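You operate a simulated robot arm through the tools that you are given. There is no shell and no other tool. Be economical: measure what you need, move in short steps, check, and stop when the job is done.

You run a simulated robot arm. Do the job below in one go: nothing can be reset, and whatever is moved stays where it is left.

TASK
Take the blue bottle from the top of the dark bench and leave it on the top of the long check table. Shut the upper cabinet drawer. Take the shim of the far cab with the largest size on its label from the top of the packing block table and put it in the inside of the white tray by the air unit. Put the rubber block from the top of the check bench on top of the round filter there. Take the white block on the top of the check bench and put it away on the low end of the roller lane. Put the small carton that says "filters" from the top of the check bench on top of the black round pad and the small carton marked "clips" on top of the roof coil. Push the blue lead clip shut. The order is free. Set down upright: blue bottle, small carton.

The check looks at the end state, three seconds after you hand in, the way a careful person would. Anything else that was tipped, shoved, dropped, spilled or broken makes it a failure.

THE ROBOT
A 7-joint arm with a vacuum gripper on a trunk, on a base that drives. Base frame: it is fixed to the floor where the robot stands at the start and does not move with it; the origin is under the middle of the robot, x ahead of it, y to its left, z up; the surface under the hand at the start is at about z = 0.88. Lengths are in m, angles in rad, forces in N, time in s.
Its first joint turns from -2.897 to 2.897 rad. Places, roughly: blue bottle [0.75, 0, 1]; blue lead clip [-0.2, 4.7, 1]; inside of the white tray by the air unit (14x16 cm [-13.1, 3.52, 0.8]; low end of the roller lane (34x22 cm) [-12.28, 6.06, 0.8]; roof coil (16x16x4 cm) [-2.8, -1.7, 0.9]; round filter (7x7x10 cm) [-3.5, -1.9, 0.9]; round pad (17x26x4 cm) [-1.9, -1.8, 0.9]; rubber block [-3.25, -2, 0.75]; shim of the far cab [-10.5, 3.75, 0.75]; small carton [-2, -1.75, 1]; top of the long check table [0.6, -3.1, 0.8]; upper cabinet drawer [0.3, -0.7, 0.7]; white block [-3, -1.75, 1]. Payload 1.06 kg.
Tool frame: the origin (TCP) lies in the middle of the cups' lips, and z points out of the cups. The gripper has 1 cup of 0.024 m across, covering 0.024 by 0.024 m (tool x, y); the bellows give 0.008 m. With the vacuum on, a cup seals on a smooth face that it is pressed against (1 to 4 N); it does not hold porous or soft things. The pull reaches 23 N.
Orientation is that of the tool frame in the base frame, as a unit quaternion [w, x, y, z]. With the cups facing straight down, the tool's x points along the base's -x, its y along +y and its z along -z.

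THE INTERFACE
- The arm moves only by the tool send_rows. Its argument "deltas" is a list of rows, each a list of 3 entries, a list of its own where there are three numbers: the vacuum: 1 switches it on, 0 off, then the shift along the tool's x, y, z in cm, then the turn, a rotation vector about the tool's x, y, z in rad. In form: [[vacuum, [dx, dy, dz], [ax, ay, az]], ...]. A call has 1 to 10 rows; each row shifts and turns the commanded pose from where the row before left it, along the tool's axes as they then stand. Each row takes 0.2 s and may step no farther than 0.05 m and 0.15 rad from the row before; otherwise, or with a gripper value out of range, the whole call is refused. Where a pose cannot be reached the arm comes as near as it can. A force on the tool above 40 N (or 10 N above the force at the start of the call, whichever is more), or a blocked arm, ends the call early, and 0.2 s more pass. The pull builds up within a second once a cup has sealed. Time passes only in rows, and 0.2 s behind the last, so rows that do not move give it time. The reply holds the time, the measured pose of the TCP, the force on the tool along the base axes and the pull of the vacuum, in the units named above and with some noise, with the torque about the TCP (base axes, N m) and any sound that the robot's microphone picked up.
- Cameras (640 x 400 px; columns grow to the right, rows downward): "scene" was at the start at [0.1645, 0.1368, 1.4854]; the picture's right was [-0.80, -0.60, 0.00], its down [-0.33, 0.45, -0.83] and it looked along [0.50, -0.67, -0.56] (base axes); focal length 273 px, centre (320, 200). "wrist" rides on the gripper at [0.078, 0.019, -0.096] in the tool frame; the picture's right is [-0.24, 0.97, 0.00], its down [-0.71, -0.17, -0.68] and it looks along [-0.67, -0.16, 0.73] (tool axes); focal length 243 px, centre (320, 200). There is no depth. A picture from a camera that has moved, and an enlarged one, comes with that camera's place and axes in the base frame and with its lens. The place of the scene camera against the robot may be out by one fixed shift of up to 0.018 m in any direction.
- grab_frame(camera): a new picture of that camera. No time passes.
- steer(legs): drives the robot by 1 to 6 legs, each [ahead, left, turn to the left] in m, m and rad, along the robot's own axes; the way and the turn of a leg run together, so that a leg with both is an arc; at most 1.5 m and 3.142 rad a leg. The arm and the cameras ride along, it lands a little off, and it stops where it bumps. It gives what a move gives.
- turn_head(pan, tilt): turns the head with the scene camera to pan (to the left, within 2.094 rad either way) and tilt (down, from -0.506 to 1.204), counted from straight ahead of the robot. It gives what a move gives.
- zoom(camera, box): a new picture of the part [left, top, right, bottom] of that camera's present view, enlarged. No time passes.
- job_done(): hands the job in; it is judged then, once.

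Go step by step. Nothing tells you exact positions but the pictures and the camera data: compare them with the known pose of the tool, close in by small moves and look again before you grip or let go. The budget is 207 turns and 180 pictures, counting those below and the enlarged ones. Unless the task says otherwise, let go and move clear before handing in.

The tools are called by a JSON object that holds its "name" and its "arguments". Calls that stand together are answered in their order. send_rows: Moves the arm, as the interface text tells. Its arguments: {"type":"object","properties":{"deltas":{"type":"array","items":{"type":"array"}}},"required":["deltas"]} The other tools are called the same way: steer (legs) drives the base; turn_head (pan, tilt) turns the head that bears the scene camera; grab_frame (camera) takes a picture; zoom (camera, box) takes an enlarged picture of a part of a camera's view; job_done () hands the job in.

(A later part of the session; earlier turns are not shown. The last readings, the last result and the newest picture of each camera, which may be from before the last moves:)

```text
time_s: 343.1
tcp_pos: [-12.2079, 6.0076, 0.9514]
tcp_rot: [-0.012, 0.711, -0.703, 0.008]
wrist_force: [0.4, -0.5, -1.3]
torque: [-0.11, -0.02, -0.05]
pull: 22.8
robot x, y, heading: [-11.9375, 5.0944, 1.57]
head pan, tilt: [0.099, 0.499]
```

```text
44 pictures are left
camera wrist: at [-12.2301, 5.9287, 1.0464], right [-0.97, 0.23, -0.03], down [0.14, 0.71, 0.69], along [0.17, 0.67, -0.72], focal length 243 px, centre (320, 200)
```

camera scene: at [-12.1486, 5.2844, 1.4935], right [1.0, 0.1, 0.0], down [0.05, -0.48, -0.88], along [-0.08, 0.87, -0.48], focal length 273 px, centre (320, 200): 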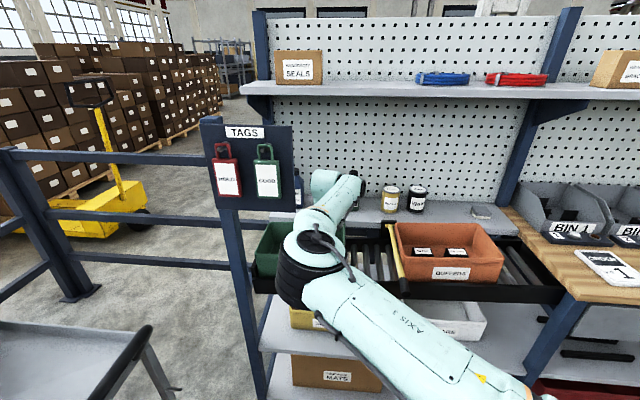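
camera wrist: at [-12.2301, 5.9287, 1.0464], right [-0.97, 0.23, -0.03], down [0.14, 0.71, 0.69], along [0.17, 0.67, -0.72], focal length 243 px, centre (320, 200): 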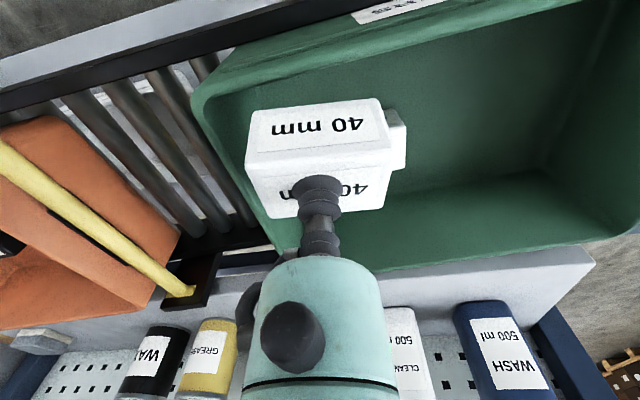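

Free now. Lower in small steps.

{"name": "send_rows", "arguments": {"deltas": [[1, [0, 0, 0.8], [0, 0, 0]], [1, [0, 0, 0.8], [0, 0, 0]], [1, [0, 0, 0.8], [0, 0, 0]], [1, [0, 0, 0], [0, 0, 0]]]}}

{"name": "grab_frame", "arguments": {"camera": "wrist"}}

```text
time_s: 344.1
tcp_pos: [-12.207, 6.0071, 0.9276]
tcp_rot: [-0.011, 0.711, -0.703, 0.008]
wrist_force: [-0.7, -0.5, -1.9]
torque: [-0.15, 0.0, 0.01]
pull: 22.7
robot x, y, heading: [-11.9395, 5.0902, 1.572]
head pan, tilt: [0.099, 0.499]
```

```text
43 pictures are left
camera wrist: at [-12.2292, 5.928, 1.022], right [-0.97, 0.23, -0.03], down [0.15, 0.71, 0.69], along [0.17, 0.67, -0.72], focal length 243 px, centre (320, 200)
```

wrist: 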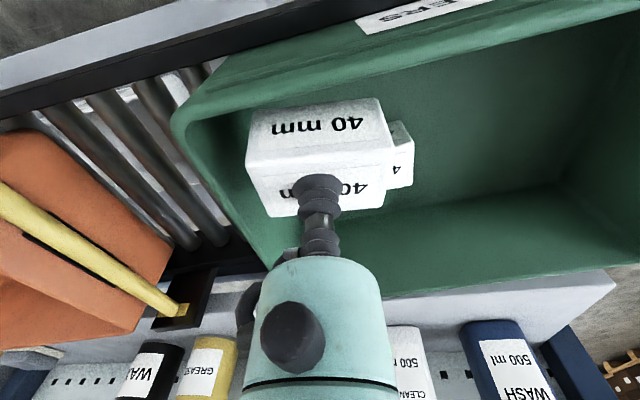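

{"name": "send_rows", "arguments": {"deltas": [[1, [0, 0, 0.8], [0, 0, 0]], [1, [0, 0, 0.8], [0, 0, 0]], [1, [0, 0, 0.6], [0, 0, 0]], [1, [0, 0, 0], [0, 0, 0]]]}}

```text
time_s: 345.1
tcp_pos: [-12.2057, 6.0057, 0.9069]
tcp_rot: [-0.012, 0.711, -0.703, 0.008]
wrist_force: [0.7, 0.0, -1.9]
torque: [-0.09, 0.0, 0.06]
pull: 22.9
robot x, y, heading: [-11.9394, 5.0956, 1.569]
head pan, tilt: [0.099, 0.499]
```

{"name": "send_rows", "arguments": {"deltas": [[1, [0, 0, 0.6], [0, 0, 0]], [1, [0, 0, 0.6], [0, 0, 0]], [1, [0, 0, 0.5], [0, 0, 0]], [1, [0, 0, 0], [0, 0, 0]]]}}

{"name": "grab_frame", "arguments": {"camera": "wrist"}}

```text
time_s: 346.1
tcp_pos: [-12.2059, 6.0072, 0.8883]
tcp_rot: [-0.011, 0.711, -0.704, 0.009]
wrist_force: [0.8, 0.7, -1.3]
torque: [-0.11, 0.01, -0.03]
pull: 23.1
robot x, y, heading: [-11.9444, 5.0942, 1.568]
head pan, tilt: [0.099, 0.499]
```

```text
42 pictures are left
camera wrist: at [-12.2281, 5.9288, 0.983], right [-0.97, 0.23, -0.03], down [0.14, 0.71, 0.69], along [0.17, 0.67, -0.72], focal length 243 px, centre (320, 200)
```

wrist: 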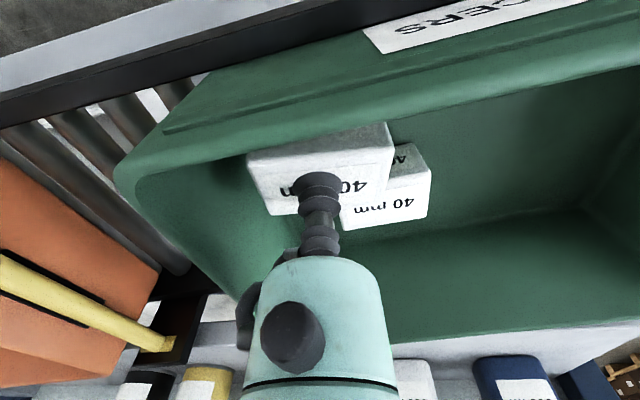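

Camera housing should clear the rim. Continue slowly.

{"name": "send_rows", "arguments": {"deltas": [[1, [0, 0, 0.5], [0, 0, 0]], [1, [0, 0, 0.5], [0, 0, 0]], [1, [0, 0, 0.4], [0, 0, 0]], [1, [0, 0, 0], [0, 0, 0]]]}}

```text
time_s: 347.1
tcp_pos: [-12.2059, 6.0074, 0.874]
tcp_rot: [-0.013, 0.711, -0.703, 0.008]
wrist_force: [0.1, -0.7, -1.9]
torque: [-0.09, 0.0, -0.01]
pull: 22.9
robot x, y, heading: [-11.9382, 5.0954, 1.564]
head pan, tilt: [0.099, 0.499]
```

{"name": "send_rows", "arguments": {"deltas": [[1, [0, 0, 0.4], [0, 0, 0]], [1, [0, 0, 0.4], [0, 0, 0]], [1, [0, 0, 0.3], [0, 0, 0]], [1, [0, 0, 0], [0, 0, 0]]]}}

```text
time_s: 348.1
tcp_pos: [-12.205, 6.0099, 0.8631]
tcp_rot: [-0.011, 0.711, -0.703, 0.008]
wrist_force: [-0.4, -0.3, -0.9]
torque: [-0.09, -0.01, -0.03]
pull: 23.0
robot x, y, heading: [-11.9445, 5.0944, 1.564]
head pan, tilt: [0.099, 0.499]
```

{"name": "send_rows", "arguments": {"deltas": [[1, [0, 0, 0.3], [0, 0, 0]], [1, [0, 0, 0.3], [0, 0, 0]], [1, [0, 0, 0], [0, 0, 0]]]}}

{"name": "grab_frame", "arguments": {"camera": "wrist"}}

```text
time_s: 348.9
tcp_pos: [-12.2064, 6.0063, 0.8567]
tcp_rot: [-0.012, 0.71, -0.704, 0.008]
wrist_force: [-1.9, -0.5, 7.6]
torque: [0.08, -0.05, 0.06]
pull: 23.2
robot x, y, heading: [-11.9415, 5.0939, 1.566]
head pan, tilt: [0.099, 0.499]
```

```text
41 pictures are left
camera wrist: at [-12.2274, 5.9284, 0.9513], right [-0.97, 0.22, -0.03], down [0.14, 0.71, 0.69], along [0.17, 0.67, -0.72], focal length 243 px, centre (320, 200)
```

wrist: 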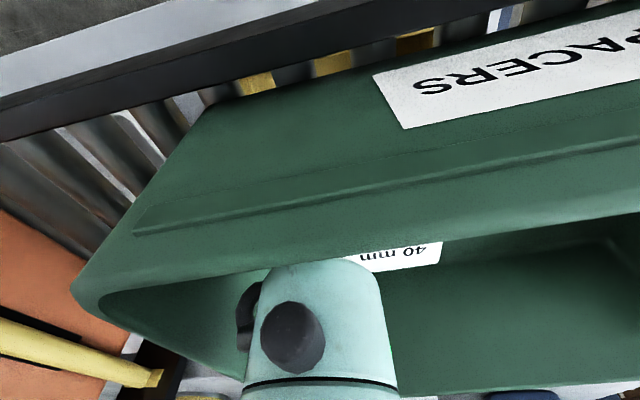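

The block touches the bin floor. Release and rise straight up.

{"name": "send_rows", "arguments": {"deltas": [[1, [0, 0, -0.1], [0, 0, 0]], [0, [0, 0, 0], [0, 0, 0]], [0, [0, 0, 0], [0, 0, 0]], [0, [0, 0, 0], [0, 0, 0]], [0, [0, 0, 0], [0, 0, 0]], [0, [0, 0, -0.5], [0, 0, 0]], [0, [0, 0, -2], [0, 0, 0]], [0, [0, 0, -4], [0, 0, 0]], [0, [0, 0, -4], [0, 0, 0]], [0, [0, 0, -4], [0, 0, 0]]]}}

{"name": "grab_frame", "arguments": {"camera": "wrist"}}

```text
time_s: 351.1
tcp_pos: [-12.2091, 6.007, 1.005]
tcp_rot: [-0.011, 0.711, -0.703, 0.008]
wrist_force: [-0.8, 0.3, -0.1]
torque: [-0.02, 0.01, -0.01]
pull: 0.1
robot x, y, heading: [-11.9396, 5.098, 1.571]
head pan, tilt: [0.099, 0.499]
```

```text
40 pictures are left
camera wrist: at [-12.231, 5.9288, 1.098], right [-0.97, 0.23, -0.03], down [0.14, 0.71, 0.69], along [0.17, 0.67, -0.72], focal length 243 px, centre (320, 200)
```

wrist: 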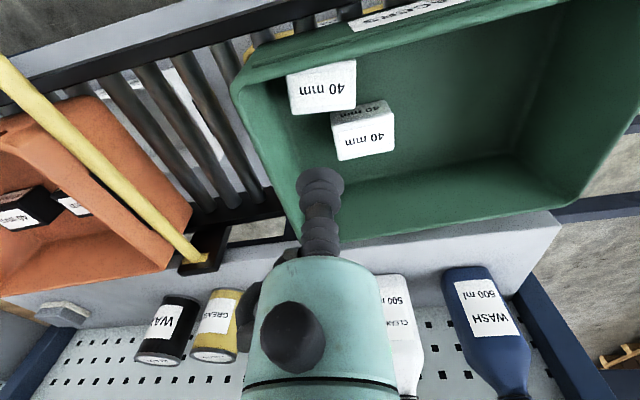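

Both blocks lie in the bin. Now to the shim: retract, strafe east, back down the lane, and face the packing table from the east.

{"name": "send_rows", "arguments": {"deltas": [[0, [1, -1, -4], [0, 0, 0]], [0, [2, -2, -4], [0, 0, 0]], [0, [4, -2, -2], [0, 0, 0]], [0, [4, -3, 0], [0, 0, 0]], [0, [4, -3, 0], [0, 0, 0]], [0, [4, -3, 0], [0, 0, 0]], [0, [4, 0, 0], [0, 0, 0]]]}}

{"name": "steer", "arguments": {"legs": [[-0.15, 0, 0], [0, -1.4, 0], [0, -1.25, 0], [-1.3, 0, 0], [0, 0, 1.57]]}}

{"name": "turn_head", "arguments": {"pan": 0.0, "tilt": 0.6}}

{"name": "grab_frame", "arguments": {"camera": "scene"}}

```text
time_s: 352.7
tcp_pos: [-12.0688, 5.7796, 1.1022]
tcp_rot: [-0.011, 0.711, -0.703, 0.008]
wrist_force: [0.7, -0.1, 0.2]
torque: [-0.02, -0.04, 0.03]
pull: 0.0
robot x, y, heading: [-11.942, 5.0957, 1.566]
head pan, tilt: [0.099, 0.499]
```

```text
time_s: 376.6
tcp_pos: [-10.0566, 3.4727, 1.102]
tcp_rot: [-0.013, 1.0, -0.016, -0.003]
wrist_force: [0.1, 0.0, -0.3]
torque: [0.0, 0.01, 0.01]
pull: 0.0
robot x, y, heading: [-9.3684, 3.5705, 3.099]
head pan, tilt: [0.099, 0.499]
```

```text
time_s: 377.2
tcp_pos: [-10.0575, 3.4729, 1.1041]
tcp_rot: [-0.013, 1.0, -0.016, -0.002]
wrist_force: [-0.3, -0.1, -0.1]
torque: [-0.07, 0.02, 0.03]
pull: 0.1
robot x, y, heading: [-9.3702, 3.5662, 3.093]
head pan, tilt: [0.0, 0.6]
```

```text
39 pictures are left
camera scene: at [-9.5542, 3.3664, 1.4844], right [0.04, 1.0, 0.0], down [0.56, -0.03, -0.83], along [-0.82, 0.04, -0.56], focal length 273 px, centre (320, 200)
```

scene: 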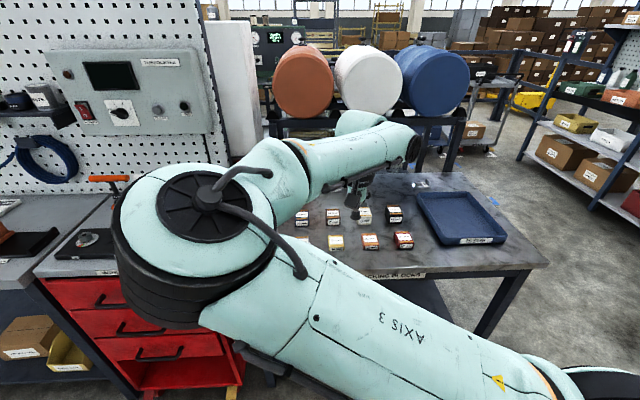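

I shift the base right (north) to keep the elbow clear of the jacks, move closer, and look from the wrist.

{"name": "steer", "arguments": {"legs": [[0, -0.27, 0.04], [0.2, 0, 0]]}}

{"name": "grab_frame", "arguments": {"camera": "wrist"}}

```text
time_s: 380.3
tcp_pos: [-10.2509, 3.7069, 1.1033]
tcp_rot: [-0.014, 1.0, 0.005, -0.003]
wrist_force: [0.3, 0.1, 0.4]
torque: [-0.01, 0.01, 0.01]
pull: 0.1
robot x, y, heading: [-9.5662, 3.8294, 3.141]
head pan, tilt: [0.0, 0.6]
```

```text
38 pictures are left
camera wrist: at [-10.1717, 3.6867, 1.1977], right [-0.22, -0.97, -0.03], down [-0.71, 0.14, 0.69], along [-0.67, 0.17, -0.72], focal length 243 px, centre (320, 200)
```

wrist: 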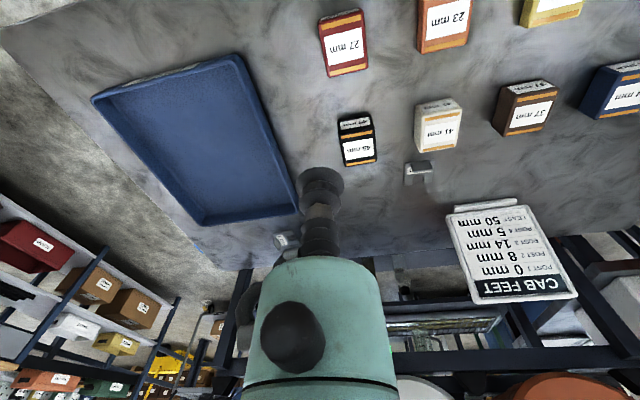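

{"name": "zoom", "arguments": {"camera": "wrist", "box": [260, 130, 460, 260]}}

```text
3.08 times, centred on (360, 195) of wrist
camera zoom: at [-10.1717, 3.6867, 1.1977], right [-0.22, -0.97, -0.03], down [-0.71, 0.14, 0.69], along [-0.67, 0.17, -0.72], focal length 746 px, centre (197, 215)
```

zoom: 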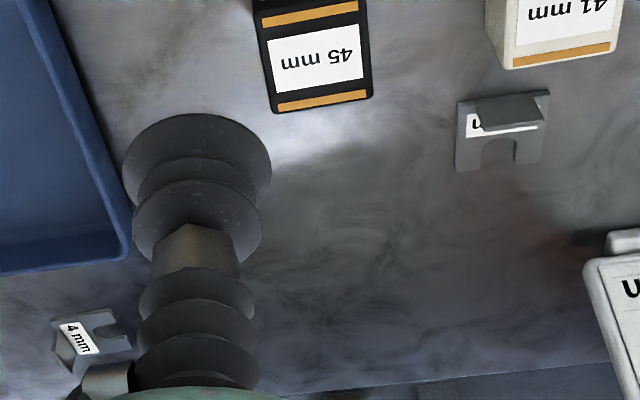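

Shim "5…" at ≈(-10.45,3.59). To be sure no bigger shim hides behind the card, I take one look from this side.

{"name": "turn_head", "arguments": {"pan": 0.25, "tilt": 0.6}}

{"name": "grab_frame", "arguments": {"camera": "scene"}}

```text
time_s: 381.1
tcp_pos: [-10.2485, 3.7077, 1.1034]
tcp_rot: [-0.014, 1.0, 0.006, -0.003]
wrist_force: [0.1, 0.8, -0.4]
torque: [0.0, -0.01, 0.03]
pull: 0.1
robot x, y, heading: [-9.5637, 3.8344, 3.14]
head pan, tilt: [0.25, 0.6]
```

```text
36 pictures are left
camera scene: at [-9.7399, 3.601, 1.4844], right [-0.24, 0.97, 0.0], down [0.55, 0.14, -0.83], along [-0.8, -0.2, -0.56], focal length 273 px, centre (320, 200)
```

scene: 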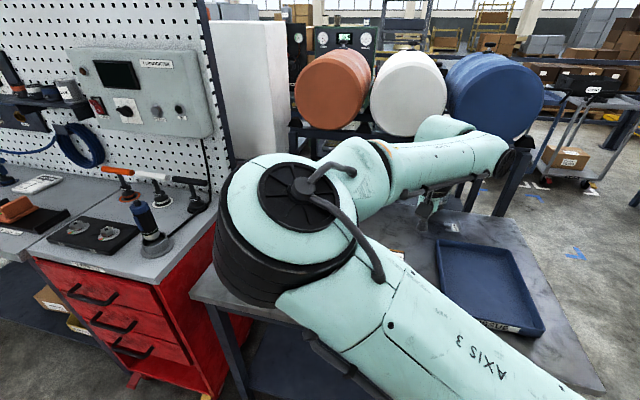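

The arm hides that spot; I move over the shim and use the wrist camera.

{"name": "send_rows", "arguments": {"deltas": [[0, [-4, 2.35, 0], [0, 0, 0]], [0, [-4, 2.35, 0], [0, 0, 0]], [0, [-4, 2.35, 0], [0, 0, 0]], [0, [-4, 2.35, 0], [0, 0, 0]], [0, [-4, 2.35, 0], [0, 0, 0]], [0, [0, 0, 4.5], [0, 0, 0]], [0, [0, 0, 4.5], [0, 0, 0]], [0, [0, 0, 3], [0, 0, 0]], [0, [0, 0, 0], [0, 0, 0]]]}}

{"name": "grab_frame", "arguments": {"camera": "wrist"}}

```text
time_s: 383.1
tcp_pos: [-10.4472, 3.5896, 0.978]
tcp_rot: [-0.014, 1.0, 0.005, -0.003]
wrist_force: [0.0, 0.0, -1.1]
torque: [0.0, 0.01, 0.0]
pull: 0.1
robot x, y, heading: [-9.5641, 3.8361, 3.141]
head pan, tilt: [0.25, 0.6]
```

```text
35 pictures are left
camera wrist: at [-10.3696, 3.5693, 1.0739], right [-0.22, -0.97, -0.03], down [-0.71, 0.14, 0.69], along [-0.67, 0.17, -0.72], focal length 243 px, centre (320, 200)
```

wrist: 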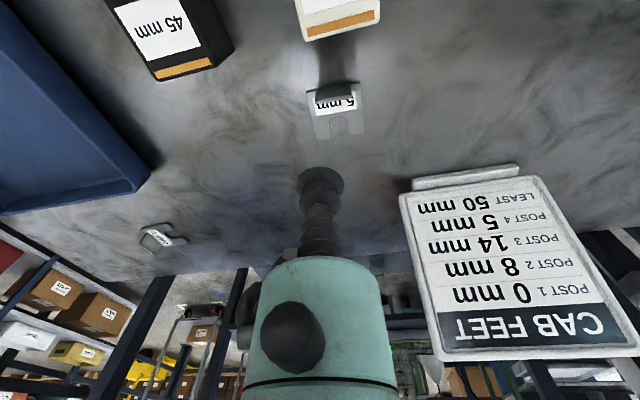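

Label reads "5 mm" (the other "4 mm"). Zoom for exact geometry.

{"name": "zoom", "arguments": {"camera": "wrist", "box": [290, 70, 380, 150]}}

```text
5.00 times, centred on (335, 110) of wrist
camera zoom: at [-10.3696, 3.5693, 1.0739], right [-0.22, -0.97, -0.03], down [-0.71, 0.14, 0.69], along [-0.67, 0.17, -0.72], focal length 1213 px, centre (245, 650)
```

zoom: 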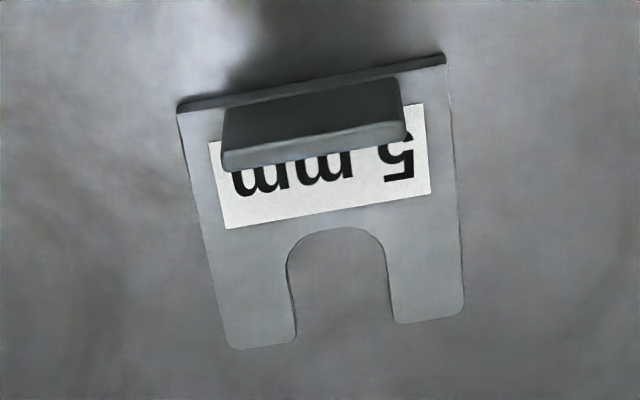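

The plate has just enough flat room beside the slot. I lower over point ≈(-10.464,3.5925) and verify close up.

{"name": "send_rows", "arguments": {"deltas": [[0, [-1.7, -0.3, 3], [0, 0, 0]], [0, [0, 0, 3], [0, 0, 0]], [0, [0, 0, 3], [0, 0, 0]], [0, [0, 0, 1.5], [0, 0, 0]], [0, [0, 0, 0], [0, 0, 0]]]}}

{"name": "zoom", "arguments": {"camera": "wrist", "box": [260, 130, 380, 230]}}

```text
time_s: 384.3
tcp_pos: [-10.4672, 3.5967, 0.8759]
tcp_rot: [-0.014, 1.0, 0.005, -0.002]
wrist_force: [0.0, -0.6, 0.1]
torque: [0.0, 0.0, 0.01]
pull: 0.3
robot x, y, heading: [-9.5671, 3.8341, 3.141]
head pan, tilt: [0.25, 0.6]
```

```text
4.00 times, centred on (320, 180) of wrist
camera zoom: at [-10.3887, 3.5769, 0.97], right [-0.22, -0.97, -0.03], down [-0.71, 0.14, 0.69], along [-0.67, 0.17, -0.72], focal length 970 px, centre (320, 280)
```

zoom: 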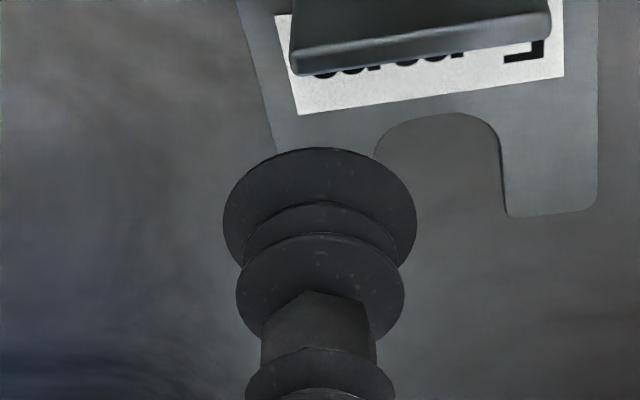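

{"name": "send_rows", "arguments": {"deltas": [[0, [0, 0, 0.8], [0, 0, 0]], [0, [0, 0, 0], [0, 0, 0]]]}}

{"name": "send_rows", "arguments": {"deltas": [[0, [0, 0, 0], [0, 0, 0]]]}}

{"name": "send_rows", "arguments": {"deltas": [[0, [0, 0, 0], [0, 0, 0]]]}}

```text
time_s: 384.9
tcp_pos: [-10.4673, 3.5983, 0.8669]
tcp_rot: [-0.013, 1.0, 0.006, -0.003]
wrist_force: [-0.1, -0.1, -0.3]
torque: [-0.01, 0.04, 0.03]
pull: 0.1
robot x, y, heading: [-9.5677, 3.8335, 3.144]
head pan, tilt: [0.25, 0.6]
```

```text
time_s: 385.3
tcp_pos: [-10.4659, 3.5988, 0.8687]
tcp_rot: [-0.014, 1.0, 0.005, -0.003]
wrist_force: [0.0, -0.4, -0.2]
torque: [0.0, 0.0, -0.01]
pull: 0.1
robot x, y, heading: [-9.5657, 3.8343, 3.139]
head pan, tilt: [0.25, 0.6]
```

```text
time_s: 385.7
tcp_pos: [-10.4674, 3.5969, 0.8683]
tcp_rot: [-0.013, 1.0, 0.006, -0.003]
wrist_force: [-0.3, 0.1, 0.7]
torque: [0.04, 0.02, 0.03]
pull: 0.0
robot x, y, heading: [-9.5657, 3.8353, 3.136]
head pan, tilt: [0.25, 0.6]
```

Correct by (+3 mm, −5.5 mm) and press down gently with vacuum.

{"name": "send_rows", "arguments": {"deltas": [[1, [0.3, 0.55, 0.8], [0, 0, 0]], [1, [0, 0, 0.6], [0, 0, 0]], [1, [0, 0, 0.4], [0, 0, 0]], [1, [0, 0, 0], [0, 0, 0]]]}}

{"name": "zoom", "arguments": {"camera": "wrist", "box": [260, 130, 380, 230]}}

```text
time_s: 386.7
tcp_pos: [-10.4651, 3.5931, 0.8498]
tcp_rot: [-0.014, 1.0, 0.005, -0.003]
wrist_force: [-0.2, -0.3, -0.3]
torque: [0.0, 0.0, 0.0]
pull: 0.1
robot x, y, heading: [-9.5657, 3.8343, 3.141]
head pan, tilt: [0.25, 0.6]
```

```text
4.00 times, centred on (320, 180) of wrist
camera zoom: at [-10.3857, 3.5721, 0.9445], right [-0.22, -0.97, -0.03], down [-0.71, 0.14, 0.69], along [-0.67, 0.17, -0.72], focal length 970 px, centre (320, 280)
```

zoom: 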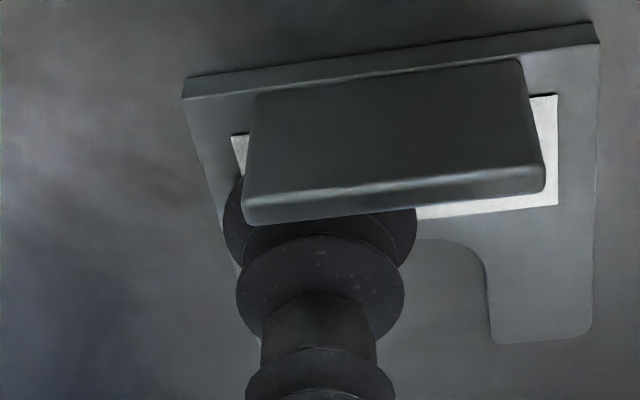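

{"name": "send_rows", "arguments": {"deltas": [[1, [0, 0.1, 0.4], [0, 0, 0]], [1, [0, 0, 0.3], [0, 0, 0]], [1, [0, 0, 0], [0, 0, 0]], [1, [0, 0, 0], [0, 0, 0]]]}}

```text
time_s: 387.7
tcp_pos: [-10.4651, 3.593, 0.8443]
tcp_rot: [-0.014, 1.0, 0.006, -0.003]
wrist_force: [-4.8, -0.5, 13.6]
torque: [-0.16, -0.03, -0.07]
pull: 22.8
robot x, y, heading: [-9.5622, 3.8345, 3.139]
head pan, tilt: [0.25, 0.6]
```

Sealed on the 5 mm shim. Lift, retract and drive via the north corridor to the west, toward the air unit table.

{"name": "send_rows", "arguments": {"deltas": [[1, [0, 0, -0.6], [0, 0, 0]], [1, [0, 0, -2], [0, 0, 0]], [1, [0, 0, -4], [0, 0, 0]], [1, [0, 0, -4.5], [0, 0, 0]], [1, [0, 0, -4.5], [0, 0, 0]], [1, [0, 0, -4.5], [0, 0, 0]], [1, [2, -1, -4], [0, 0, 0]], [1, [4, -2, -2], [0, 0, 0]], [1, [4, -2, 0], [0, 0, 0]], [1, [4, -2, 0], [0, 0, 0]]]}}

{"name": "grab_frame", "arguments": {"camera": "wrist"}}

{"name": "steer", "arguments": {"legs": [[0, -1.12, 0], [1.4, 0, 0], [1.25, 0, 0]]}}

{"name": "turn_head", "arguments": {"pan": 0.8, "tilt": 0.5}}

{"name": "grab_frame", "arguments": {"camera": "scene"}}

```text
time_s: 389.9
tcp_pos: [-10.3226, 3.6579, 1.1056]
tcp_rot: [-0.014, 1.0, 0.005, -0.003]
wrist_force: [-0.3, 0.3, -1.1]
torque: [0.0, -0.02, -0.04]
pull: 23.2
robot x, y, heading: [-9.5654, 3.831, 3.135]
head pan, tilt: [0.25, 0.6]
```

```text
31 pictures are left
camera wrist: at [-10.2445, 3.6372, 1.2006], right [-0.22, -0.97, -0.03], down [-0.71, 0.14, 0.69], along [-0.67, 0.17, -0.72], focal length 243 px, centre (320, 200)
```

wrist: 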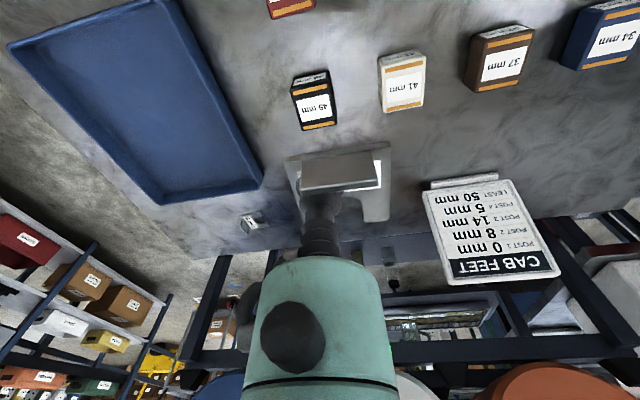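

```text
time_s: 407.9
tcp_pos: [-12.9317, 4.8206, 1.1055]
tcp_rot: [-0.014, 1.0, -0.005, -0.003]
wrist_force: [0.6, -0.2, -1.5]
torque: [0.05, -0.01, 0.03]
pull: 23.0
robot x, y, heading: [-12.1711, 4.9847, 3.122]
head pan, tilt: [0.25, 0.6]
```

```text
time_s: 408.9
tcp_pos: [-12.9311, 4.8217, 1.1063]
tcp_rot: [-0.013, 1.0, -0.006, -0.003]
wrist_force: [0.0, 0.2, -0.7]
torque: [0.03, 0.01, 0.0]
pull: 22.6
robot x, y, heading: [-12.1731, 4.9833, 3.119]
head pan, tilt: [0.799, 0.499]
```

```text
30 pictures are left
camera scene: at [-12.3291, 4.7089, 1.4935], right [-0.7, 0.71, 0.0], down [0.34, 0.34, -0.88], along [-0.63, -0.61, -0.48], focal length 273 px, centre (320, 200)
```

scene: 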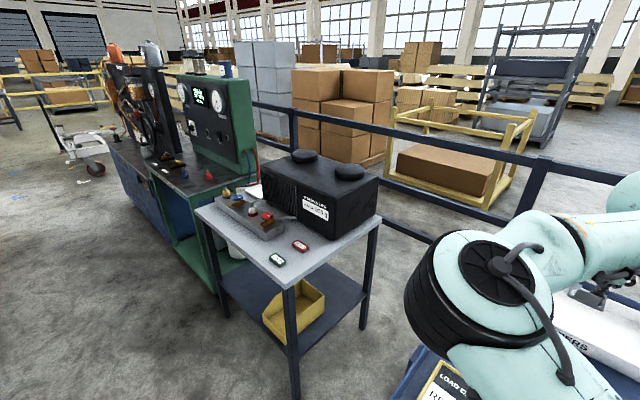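

{"name": "zoom", "arguments": {"camera": "scene", "box": [180, 140, 390, 290]}}

```text
2.67 times, centred on (285, 215) of scene
camera zoom: at [-12.3291, 4.7089, 1.4935], right [-0.7, 0.71, 0.0], down [0.34, 0.34, -0.88], along [-0.63, -0.61, -0.48], focal length 729 px, centre (413, 160)
```

zoom: 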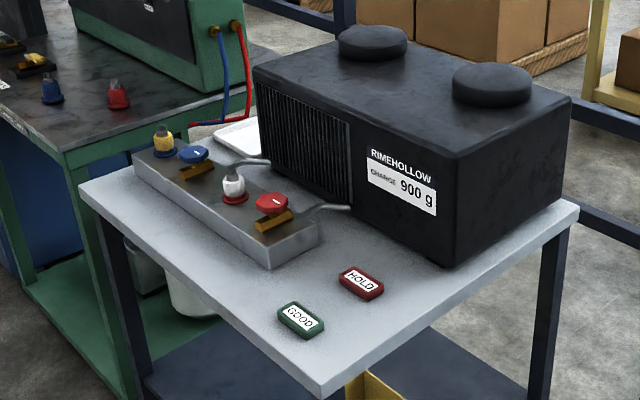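

The white tray lies at the table's back-left corner behind the manifold. I check the gap on my left/behind before strafing in.

{"name": "turn_head", "arguments": {"pan": 1.9, "tilt": 0.6}}

{"name": "grab_frame", "arguments": {"camera": "scene"}}

```text
time_s: 410.2
tcp_pos: [-12.9311, 4.8227, 1.106]
tcp_rot: [-0.014, 1.0, -0.006, -0.003]
wrist_force: [-1.0, -0.4, -1.9]
torque: [-0.04, -0.03, -0.02]
pull: 23.0
robot x, y, heading: [-12.1737, 4.9822, 3.119]
head pan, tilt: [1.901, 0.6]
```

```text
28 pictures are left
camera scene: at [-12.2375, 4.6883, 1.4844], right [-0.95, -0.3, 0.0], down [-0.17, 0.54, -0.83], along [0.25, -0.79, -0.56], focal length 273 px, centre (320, 200)
```

scene: 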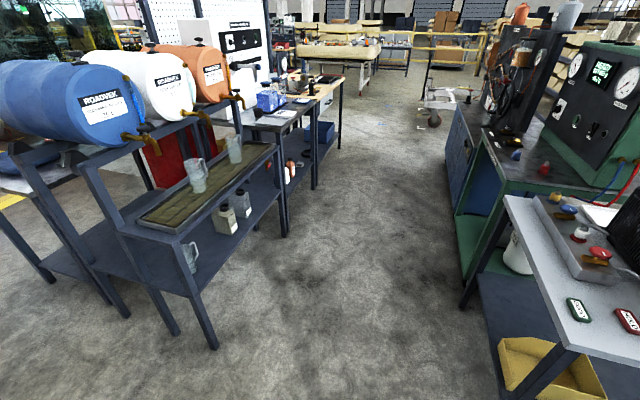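

The gap is wide (rack face x≈-11.46). I raise the arm over the air unit's height, pull in, and strafe left to the tray.

{"name": "send_rows", "arguments": {"deltas": [[1, [2, 0, -4], [0, 0, 0]], [1, [3, 0, -4], [0, 0, 0]], [1, [3, 0, -4], [0, 0, 0]], [1, [2, 0, -3], [0, 0, 0]], [1, [0, 0, 0], [0, 0, 0]]]}}

{"name": "steer", "arguments": {"legs": [[0.06, 0, 0.02], [0, 1.2, 0]]}}

{"name": "grab_frame", "arguments": {"camera": "wrist"}}

{"name": "turn_head", "arguments": {"pan": 0.3, "tilt": 0.65}}

{"name": "grab_frame", "arguments": {"camera": "scene"}}

```text
time_s: 411.4
tcp_pos: [-12.83, 4.8158, 1.2538]
tcp_rot: [-0.013, 1.0, -0.006, -0.003]
wrist_force: [0.4, -0.1, -1.1]
torque: [-0.01, -0.03, -0.01]
pull: 23.4
robot x, y, heading: [-12.1699, 4.9844, 3.118]
head pan, tilt: [1.901, 0.6]
```

```text
time_s: 412.3
tcp_pos: [-12.8549, 4.8107, 1.2524]
tcp_rot: [-0.014, 1.0, -0.001, -0.002]
wrist_force: [1.1, -0.7, -1.7]
torque: [0.0, -0.01, -0.03]
pull: 22.4
robot x, y, heading: [-12.1971, 4.9834, 3.129]
head pan, tilt: [1.901, 0.6]
stopped in leg 1: the robot was blocked; the commanded pose is now the measured one
```

```text
27 pictures are left
camera wrist: at [-12.7779, 4.7885, 1.3475], right [-0.24, -0.97, -0.03], down [-0.7, 0.15, 0.69], along [-0.67, 0.18, -0.72], focal length 243 px, centre (320, 200)
```

wrist: 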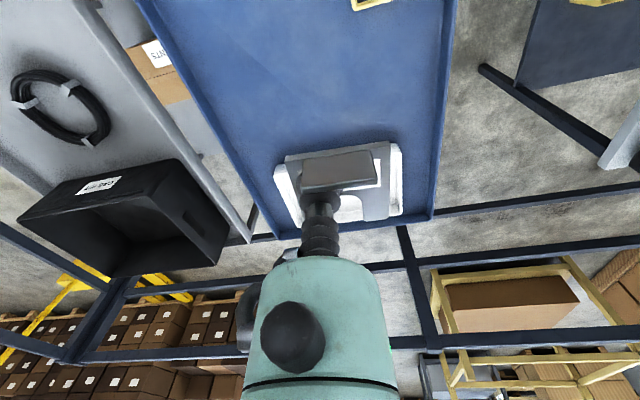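

```text
time_s: 414.0
tcp_pos: [-12.8546, 4.8101, 1.2527]
tcp_rot: [-0.014, 1.0, -0.002, -0.003]
wrist_force: [0.1, 0.4, -1.5]
torque: [0.03, 0.03, -0.04]
pull: 23.1
robot x, y, heading: [-12.1965, 4.9844, 3.127]
head pan, tilt: [0.3, 0.649]
```

```text
26 pictures are left
camera scene: at [-12.3718, 4.7477, 1.4801], right [-0.28, 0.96, 0.0], down [0.58, 0.17, -0.8], along [-0.76, -0.22, -0.6], focal length 273 px, centre (320, 200)
```

scene: 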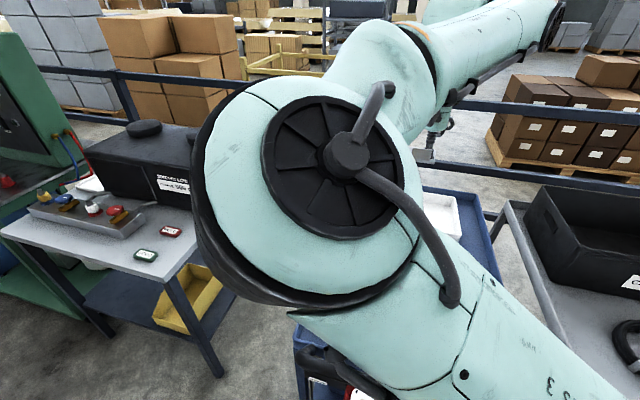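

A blue trolley stands right ahead, so the base stopped. I back off a little and strafe left first.

{"name": "steer", "arguments": {"legs": [[-0.1, 0, 0.01], [0, 1.22, 0]]}}

{"name": "grab_frame", "arguments": {"camera": "wrist"}}

{"name": "grab_frame", "arguments": {"camera": "scene"}}

```text
time_s: 420.9
tcp_pos: [-12.7394, 3.567, 1.2527]
tcp_rot: [-0.015, 1.0, 0.016, -0.003]
wrist_force: [-0.1, 0.7, -0.7]
torque: [0.0, 0.0, -0.01]
pull: 23.1
robot x, y, heading: [-12.0892, 3.7649, -3.122]
head pan, tilt: [0.3, 0.649]
```

```text
25 pictures are left
camera wrist: at [-12.6605, 3.5493, 1.3475], right [-0.2, -0.98, -0.03], down [-0.71, 0.13, 0.69], along [-0.67, 0.16, -0.72], focal length 243 px, centre (320, 200)
```

wrist: 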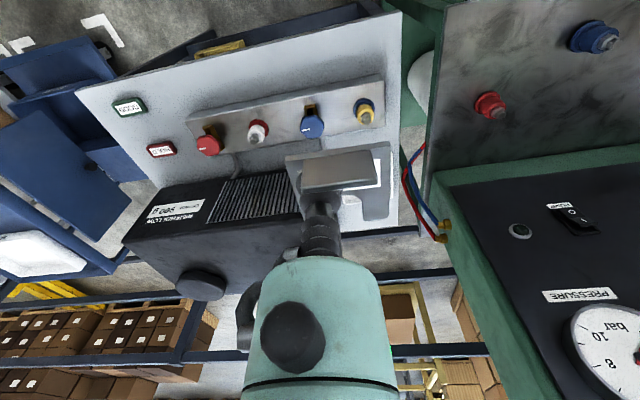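

```text
24 pictures are left
camera scene: at [-12.2532, 3.5228, 1.4801], right [-0.32, 0.95, 0.0], down [0.57, 0.19, -0.8], along [-0.76, -0.25, -0.6], focal length 273 px, centre (320, 200)
```

scene: 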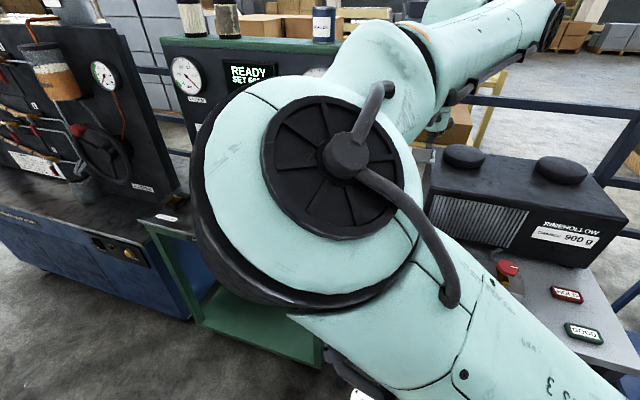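

The tray is hidden beneath the held shim. I shift aside to see it.

{"name": "send_rows", "arguments": {"deltas": [[1, [0, -4.5, 0], [0, 0, 0]], [1, [0, -4.5, 0], [0, 0, 0]], [1, [0, -4.5, 0], [0, 0, 0]], [1, [0, 0, 0], [0, 0, 0]]]}}

{"name": "grab_frame", "arguments": {"camera": "wrist"}}

```text
time_s: 421.9
tcp_pos: [-12.739, 3.7044, 1.2566]
tcp_rot: [-0.014, 1.0, 0.016, -0.004]
wrist_force: [-0.2, -0.3, -1.6]
torque: [0.04, -0.01, -0.03]
pull: 23.1
robot x, y, heading: [-12.0838, 3.7651, -3.121]
head pan, tilt: [0.3, 0.649]
```

```text
23 pictures are left
camera wrist: at [-12.661, 3.6859, 1.3494], right [-0.2, -0.98, -0.03], down [-0.71, 0.13, 0.69], along [-0.68, 0.16, -0.72], focal length 243 px, centre (320, 200)
```

wrist: 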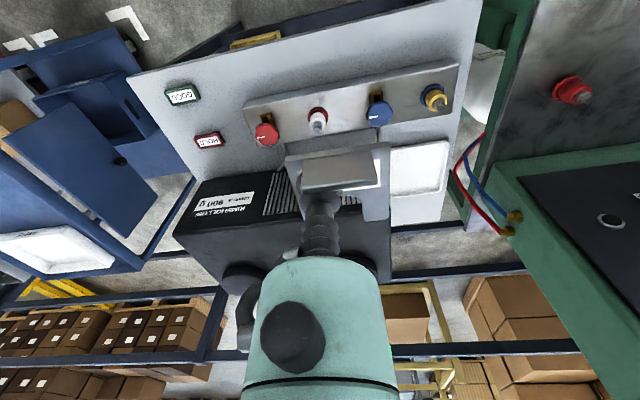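

Tray centre ≈(-13.10,3.518), floor z≈0.81. I drive 0.15 m ahead and move the shim over it at height.

{"name": "steer", "arguments": {"legs": [[0.15, 0, -0.02]]}}

{"name": "send_rows", "arguments": {"deltas": [[1, [-2.0, 2.8, 0], [0, 0, 0]], [1, [-3.4, 2.8, 0], [0, 0, 0]], [1, [-3.4, 2.8, 0], [0, 0, 0]], [1, [-3.4, 2.8, 0], [0, 0, 0]], [1, [-3.4, 2.8, 0], [0, 0, 0]], [1, [-3.4, 2.8, 0], [0, 0, 0]], [1, [0, 0, 0], [0, 0, 0]]]}}

{"name": "grab_frame", "arguments": {"camera": "wrist"}}

```text
time_s: 423.3
tcp_pos: [-12.8939, 3.7141, 1.2556]
tcp_rot: [-0.014, 1.0, 0.008, -0.002]
wrist_force: [-0.4, 0.5, 0.0]
torque: [-0.01, 0.02, -0.05]
pull: 23.1
robot x, y, heading: [-12.2382, 3.7592, -3.133]
head pan, tilt: [0.3, 0.649]
```

```text
time_s: 424.9
tcp_pos: [-13.0826, 3.543, 1.2511]
tcp_rot: [-0.015, 1.0, 0.008, -0.002]
wrist_force: [-0.6, 0.2, -0.3]
torque: [0.04, 0.01, -0.05]
pull: 22.8
robot x, y, heading: [-12.2435, 3.7658, -3.133]
head pan, tilt: [0.3, 0.649]
```

```text
22 pictures are left
camera wrist: at [-13.0053, 3.5229, 1.3455], right [-0.22, -0.98, -0.03], down [-0.71, 0.14, 0.69], along [-0.67, 0.17, -0.72], focal length 243 px, centre (320, 200)
```

wrist: 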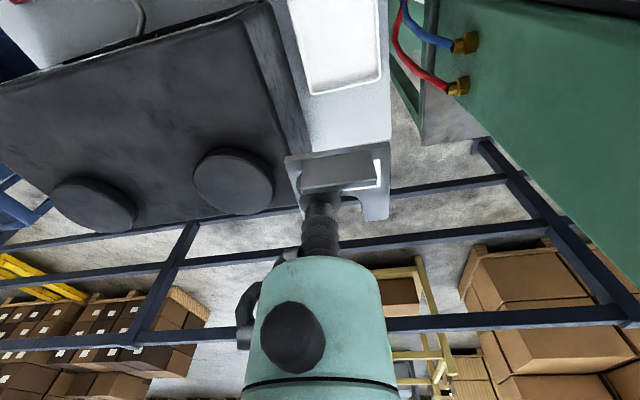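

Tray centre ≈(-13.105,3.522) but the air unit is close on one side, so I centre between unit and green box: TCP y≈3.507. Lower partway and check.

{"name": "send_rows", "arguments": {"deltas": [[1, [-1.3, 3.5, 0], [0, 0, 0]], [1, [0, 0, 4.5], [0, 0, 0]], [1, [0, 0, 4.5], [0, 0, 0]], [1, [0, 0, 4.5], [0, 0, 0]], [1, [0, 0, 4.5], [0, 0, 0]], [1, [0, 0, 0], [0, 0, 0]]]}}

{"name": "grab_frame", "arguments": {"camera": "wrist"}}

{"name": "grab_frame", "arguments": {"camera": "scene"}}

```text
time_s: 426.3
tcp_pos: [-13.0943, 3.5112, 1.0676]
tcp_rot: [-0.014, 1.0, 0.008, -0.002]
wrist_force: [0.0, 0.0, -0.8]
torque: [0.03, -0.01, 0.0]
pull: 23.1
robot x, y, heading: [-12.2381, 3.7633, -3.136]
head pan, tilt: [0.3, 0.649]
```

```text
21 pictures are left
camera wrist: at [-13.0169, 3.4916, 1.1631], right [-0.22, -0.98, -0.03], down [-0.71, 0.14, 0.69], along [-0.67, 0.17, -0.72], focal length 243 px, centre (320, 200)
```

wrist: 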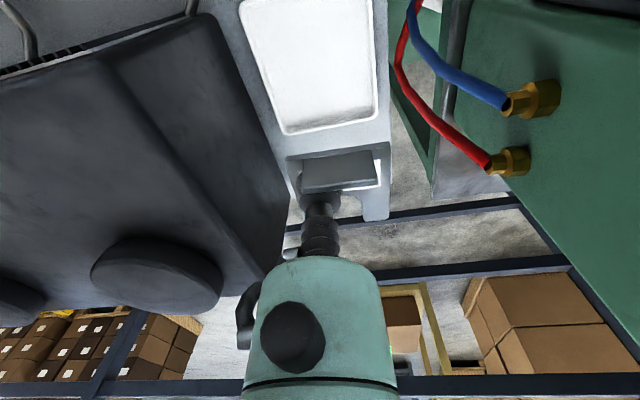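

```text
20 pictures are left
camera scene: at [-12.4102, 3.5241, 1.4801], right [-0.3, 0.95, 0.0], down [0.58, 0.18, -0.8], along [-0.76, -0.24, -0.6], focal length 273 px, centre (320, 200)
```

scene: 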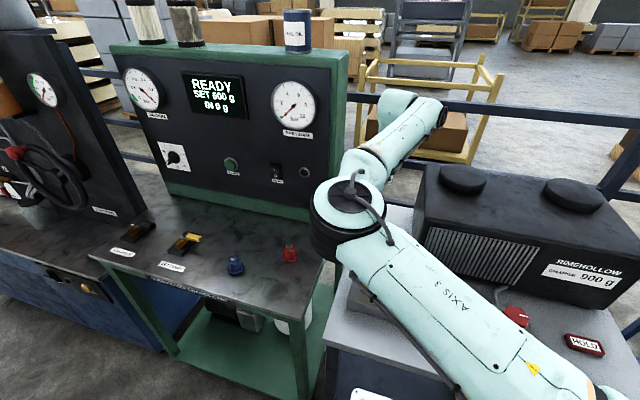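

Clearances are fine. Lower further.

{"name": "send_rows", "arguments": {"deltas": [[1, [0, 0, 4.5], [0, 0, 0]], [1, [0, 0, 4.5], [0, 0, 0]], [1, [0, 0, 4.5], [0, 0, 0]], [1, [0, 0, 4.5], [0, 0, 0]], [1, [0, 0, 2], [0, 0, 0]], [1, [0, 0, 0], [0, 0, 0]]]}}

{"name": "grab_frame", "arguments": {"camera": "wrist"}}

```text
time_s: 427.7
tcp_pos: [-13.095, 3.518, 0.8682]
tcp_rot: [-0.015, 1.0, 0.008, -0.003]
wrist_force: [0.1, 0.3, -1.2]
torque: [0.01, -0.01, -0.01]
pull: 23.2
robot x, y, heading: [-12.2374, 3.7604, -3.142]
head pan, tilt: [0.3, 0.649]
```

```text
19 pictures are left
camera wrist: at [-13.0169, 3.4978, 0.9628], right [-0.22, -0.98, -0.03], down [-0.71, 0.14, 0.69], along [-0.67, 0.17, -0.72], focal length 243 px, centre (320, 200)
```

wrist: 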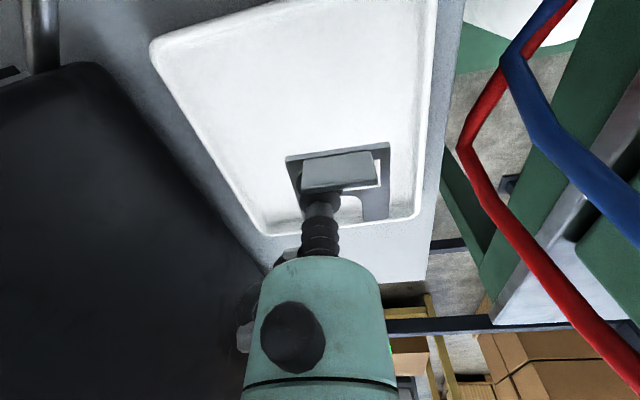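

Shim is above the tray interior. Final descent.

{"name": "send_rows", "arguments": {"deltas": [[1, [0, 0, 1.5], [0, 0, 0]], [1, [0, 0, 1.2], [0, 0, 0]], [1, [0, 0, 0.8], [0, 0, 0]], [1, [0, 0, 0.5], [0, 0, 0]], [1, [0, 0, 0], [0, 0, 0]]]}}

```text
time_s: 428.9
tcp_pos: [-13.0944, 3.5192, 0.8296]
tcp_rot: [-0.014, 1.0, 0.008, -0.002]
wrist_force: [-0.1, -0.8, -1.4]
torque: [0.0, -0.04, 0.01]
pull: 22.6
robot x, y, heading: [-12.2362, 3.7672, -3.14]
head pan, tilt: [0.3, 0.649]
```

{"name": "send_rows", "arguments": {"deltas": [[1, [0, 0, 0.4], [0, 0, 0]], [1, [0, 0, 0.4], [0, 0, 0]], [1, [0, 0, 0], [0, 0, 0]]]}}

```text
time_s: 429.7
tcp_pos: [-13.0943, 3.5209, 0.8222]
tcp_rot: [-0.014, 1.0, 0.008, -0.003]
wrist_force: [-0.9, 0.0, -1.2]
torque: [0.01, 0.01, -0.01]
pull: 22.6
robot x, y, heading: [-12.2397, 3.7657, -3.143]
head pan, tilt: [0.3, 0.649]
```

{"name": "send_rows", "arguments": {"deltas": [[1, [0, 0, 0.4], [0, 0, 0]], [1, [0, 0, 0.3], [0, 0, 0]], [1, [0, 0, 0], [0, 0, 0]]]}}

```text
time_s: 430.5
tcp_pos: [-13.0957, 3.5204, 0.8133]
tcp_rot: [-0.014, 1.0, 0.008, -0.003]
wrist_force: [0.5, -0.6, -0.6]
torque: [0.04, -0.01, 0.0]
pull: 22.7
robot x, y, heading: [-12.238, 3.7584, -3.141]
head pan, tilt: [0.3, 0.649]
```

{"name": "send_rows", "arguments": {"deltas": [[1, [0, 0, 0.4], [0, 0, 0]], [1, [0, 0, 0.2], [0, 0, 0]], [1, [0, 0, 0], [0, 0, 0]]]}}

{"name": "grab_frame", "arguments": {"camera": "wrist"}}

```text
time_s: 431.3
tcp_pos: [-13.0966, 3.5204, 0.8088]
tcp_rot: [-0.014, 1.0, 0.008, -0.003]
wrist_force: [-3.0, 1.9, 14.0]
torque: [-0.09, -0.05, -0.06]
pull: 23.3
robot x, y, heading: [-12.241, 3.7625, -3.139]
head pan, tilt: [0.3, 0.649]
```

```text
18 pictures are left
camera wrist: at [-13.0183, 3.5005, 0.9039], right [-0.22, -0.97, -0.02], down [-0.71, 0.14, 0.69], along [-0.67, 0.17, -0.72], focal length 243 px, centre (320, 200)
```

wrist: 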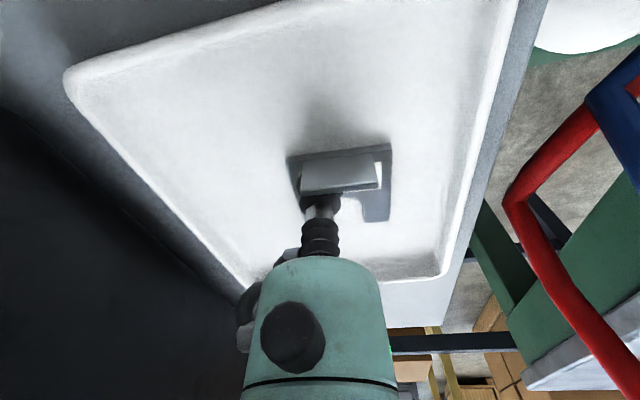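

The shim rests in the tray. Release and rise.

{"name": "send_rows", "arguments": {"deltas": [[1, [0, 0, -0.25], [0, 0, 0]], [0, [0, 0, 0], [0, 0, 0]], [0, [0, 0, 0], [0, 0, 0]], [0, [0, 0, 0], [0, 0, 0]], [0, [0, 0, 0], [0, 0, 0]], [0, [0, 0, -0.3], [0, 0, 0]], [0, [0, 0, -1], [0, 0, 0]], [0, [0, 0, -3], [0, 0, 0]], [0, [0, 0, -4.5], [0, 0, 0]], [0, [0, 0, -4.5], [0, 0, 0]]]}}

{"name": "send_rows", "arguments": {"deltas": [[0, [0, 0, -4.5], [0, 0, 0]], [0, [0, 0, -4.5], [0, 0, 0]], [0, [0, 0, -4.5], [0, 0, 0]], [0, [0, 0, -4.5], [0, 0, 0]], [0, [0, 0, -4.5], [0, 0, 0]], [0, [0, 0, -4.5], [0, 0, 0]], [0, [0, 0, -2], [0, 0, 0]]]}}

{"name": "grab_frame", "arguments": {"camera": "wrist"}}

```text
time_s: 433.5
tcp_pos: [-13.0939, 3.5151, 0.9451]
tcp_rot: [-0.014, 1.0, 0.008, -0.002]
wrist_force: [-0.4, 0.2, -0.3]
torque: [0.02, -0.04, -0.03]
pull: 0.1
robot x, y, heading: [-12.239, 3.762, -3.135]
head pan, tilt: [0.3, 0.649]
```

```text
time_s: 435.1
tcp_pos: [-13.0928, 3.5103, 1.2372]
tcp_rot: [-0.014, 1.0, 0.008, -0.003]
wrist_force: [0.6, 0.4, -0.2]
torque: [0.01, -0.01, -0.03]
pull: 0.0
robot x, y, heading: [-12.2404, 3.7613, -3.141]
head pan, tilt: [0.3, 0.649]
```

```text
17 pictures are left
camera wrist: at [-13.015, 3.4904, 1.3307], right [-0.22, -0.98, -0.03], down [-0.71, 0.14, 0.69], along [-0.67, 0.17, -0.72], focal length 243 px, centre (320, 200)
```

wrist: 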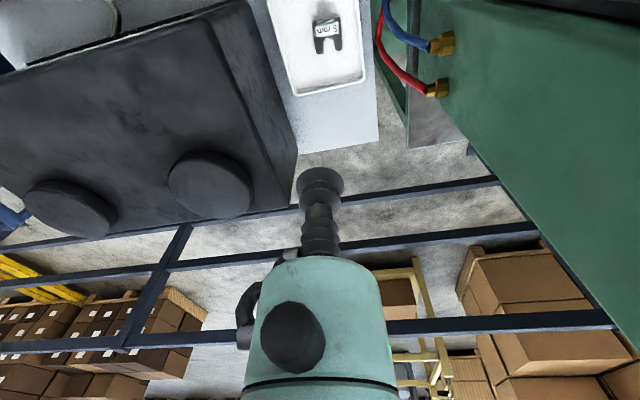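

The 5 mm shim lies flat in the tray. Now back toward the blue lead clip at (-0.2,4.7): retract and retrace the known route.

{"name": "send_rows", "arguments": {"deltas": [[0, [4, 0, 0], [0, 0, 0]], [0, [4, 0, 0], [0, 0, 0]], [0, [4, -2, 0], [0, 0, 0]], [0, [4, -2, 0], [0, 0, 0]], [0, [4, -2, 0], [0, 0, 0]], [0, [0, -2, 0], [0, 0, 0]]]}}

{"name": "steer", "arguments": {"legs": [[-0.1, 0, 0], [0, -1.25, 0], [-1.45, 0, 0], [-1.4, 0, 0], [0, 1.5, 0], [0, 1.45, 0]]}}

```text
time_s: 436.5
tcp_pos: [-12.8923, 3.5911, 1.2348]
tcp_rot: [-0.013, 1.0, 0.008, -0.002]
wrist_force: [0.0, -1.3, -0.3]
torque: [0.04, 0.03, -0.01]
pull: 0.2
robot x, y, heading: [-12.2427, 3.761, -3.14]
head pan, tilt: [0.3, 0.649]
```

```text
time_s: 471.0
tcp_pos: [-9.9967, 1.8725, 1.2343]
tcp_rot: [-0.014, 1.0, 0.007, -0.002]
wrist_force: [-0.1, 0.6, 0.6]
torque: [0.01, 0.0, -0.01]
pull: 0.1
robot x, y, heading: [-9.3431, 2.0407, -3.143]
head pan, tilt: [0.3, 0.649]
```

{"name": "steer", "arguments": {"legs": [[0, 1.5, 0], [0, 0.14, 0], [-1.45, 0, 0], [-1.45, 0, 0]]}}

```text
time_s: 492.8
tcp_pos: [-7.1749, 0.2062, 1.2355]
tcp_rot: [-0.013, 1.0, 0.001, -0.003]
wrist_force: [1.2, -0.5, -0.5]
torque: [0.0, -0.01, 0.03]
pull: 0.0
robot x, y, heading: [-6.5191, 0.3673, 3.127]
head pan, tilt: [0.3, 0.649]
```

{"name": "steer", "arguments": {"legs": [[-1.45, -0.03, 0.01], [-1.45, 0, 0], [-1.45, 0, 0], [-1.45, 0, 0], [-0.2, 0, 0], [0, 0, -1.56]]}}

{"name": "turn_head", "arguments": {"pan": 0.0, "tilt": 0.3}}

{"name": "grab_frame", "arguments": {"camera": "scene"}}

```text
time_s: 518.5
tcp_pos: [-1.7354, 0.0863, 1.2363]
tcp_rot: [-0.014, 0.998, 0.064, -0.003]
wrist_force: [0.2, 0.1, 0.1]
torque: [0.0, 0.02, -0.01]
pull: 0.1
robot x, y, heading: [-1.1021, 0.3279, -3.025]
head pan, tilt: [0.3, 0.649]
stopped in leg 4: the robot was blocked; the commanded pose is now the measured one
```

```text
time_s: 519.3
tcp_pos: [-1.7351, 0.0857, 1.2347]
tcp_rot: [-0.013, 0.998, 0.063, -0.004]
wrist_force: [-0.6, 0.9, -0.6]
torque: [0.0, -0.01, 0.02]
pull: 0.1
robot x, y, heading: [-1.1049, 0.3258, -3.028]
head pan, tilt: [0.0, 0.3]
```

```text
16 pictures are left
camera scene: at [-1.2606, 0.095, 1.5118], right [-0.12, 0.99, 0.0], down [0.29, 0.03, -0.95], along [-0.95, -0.11, -0.3], focal length 273 px, centre (320, 200)
```

scene: 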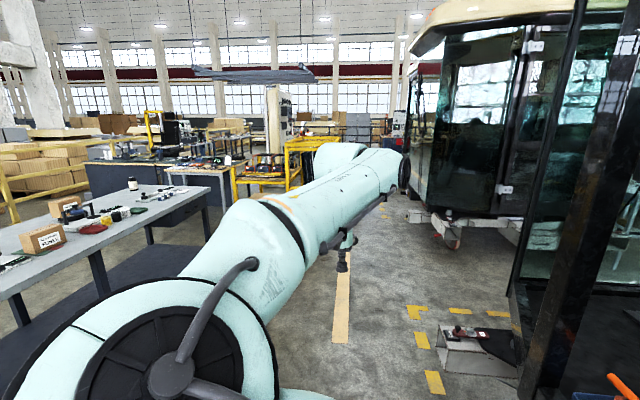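

The base touched the cab stand's corner on my right-rear. I move away to the left (south), straighten, and continue east, then turn north.

{"name": "steer", "arguments": {"legs": [[0.05, 0.3, 0], [0, 0, -0.11], [-0.75, 0, 0], [0, 0, -1.56]]}}

{"name": "turn_head", "arguments": {"pan": 0.4, "tilt": 0.4}}

{"name": "grab_frame", "arguments": {"camera": "scene"}}

```text
time_s: 529.5
tcp_pos: [-0.5191, 0.6872, 1.2358]
tcp_rot: [-0.011, 0.713, -0.701, 0.008]
wrist_force: [1.0, 0.1, -0.3]
torque: [0.01, -0.03, 0.01]
pull: 0.1
robot x, y, heading: [-0.3437, 0.0346, 1.578]
head pan, tilt: [0.0, 0.3]
```

```text
time_s: 530.4
tcp_pos: [-0.5191, 0.6886, 1.2344]
tcp_rot: [-0.012, 0.713, -0.701, 0.008]
wrist_force: [0.4, -0.1, 0.1]
torque: [0.0, 0.03, -0.04]
pull: 0.1
robot x, y, heading: [-0.3479, 0.0338, 1.574]
head pan, tilt: [0.4, 0.4]
```

```text
15 pictures are left
camera scene: at [-0.5842, 0.2167, 1.5026], right [0.92, 0.39, 0.0], down [0.15, -0.36, -0.92], along [-0.36, 0.85, -0.39], focal length 273 px, centre (320, 200)
```

scene: 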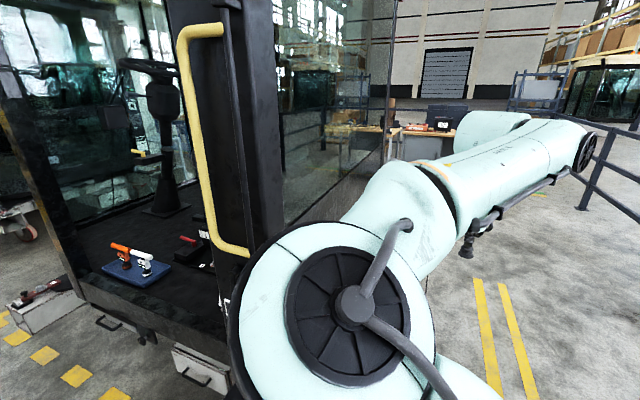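

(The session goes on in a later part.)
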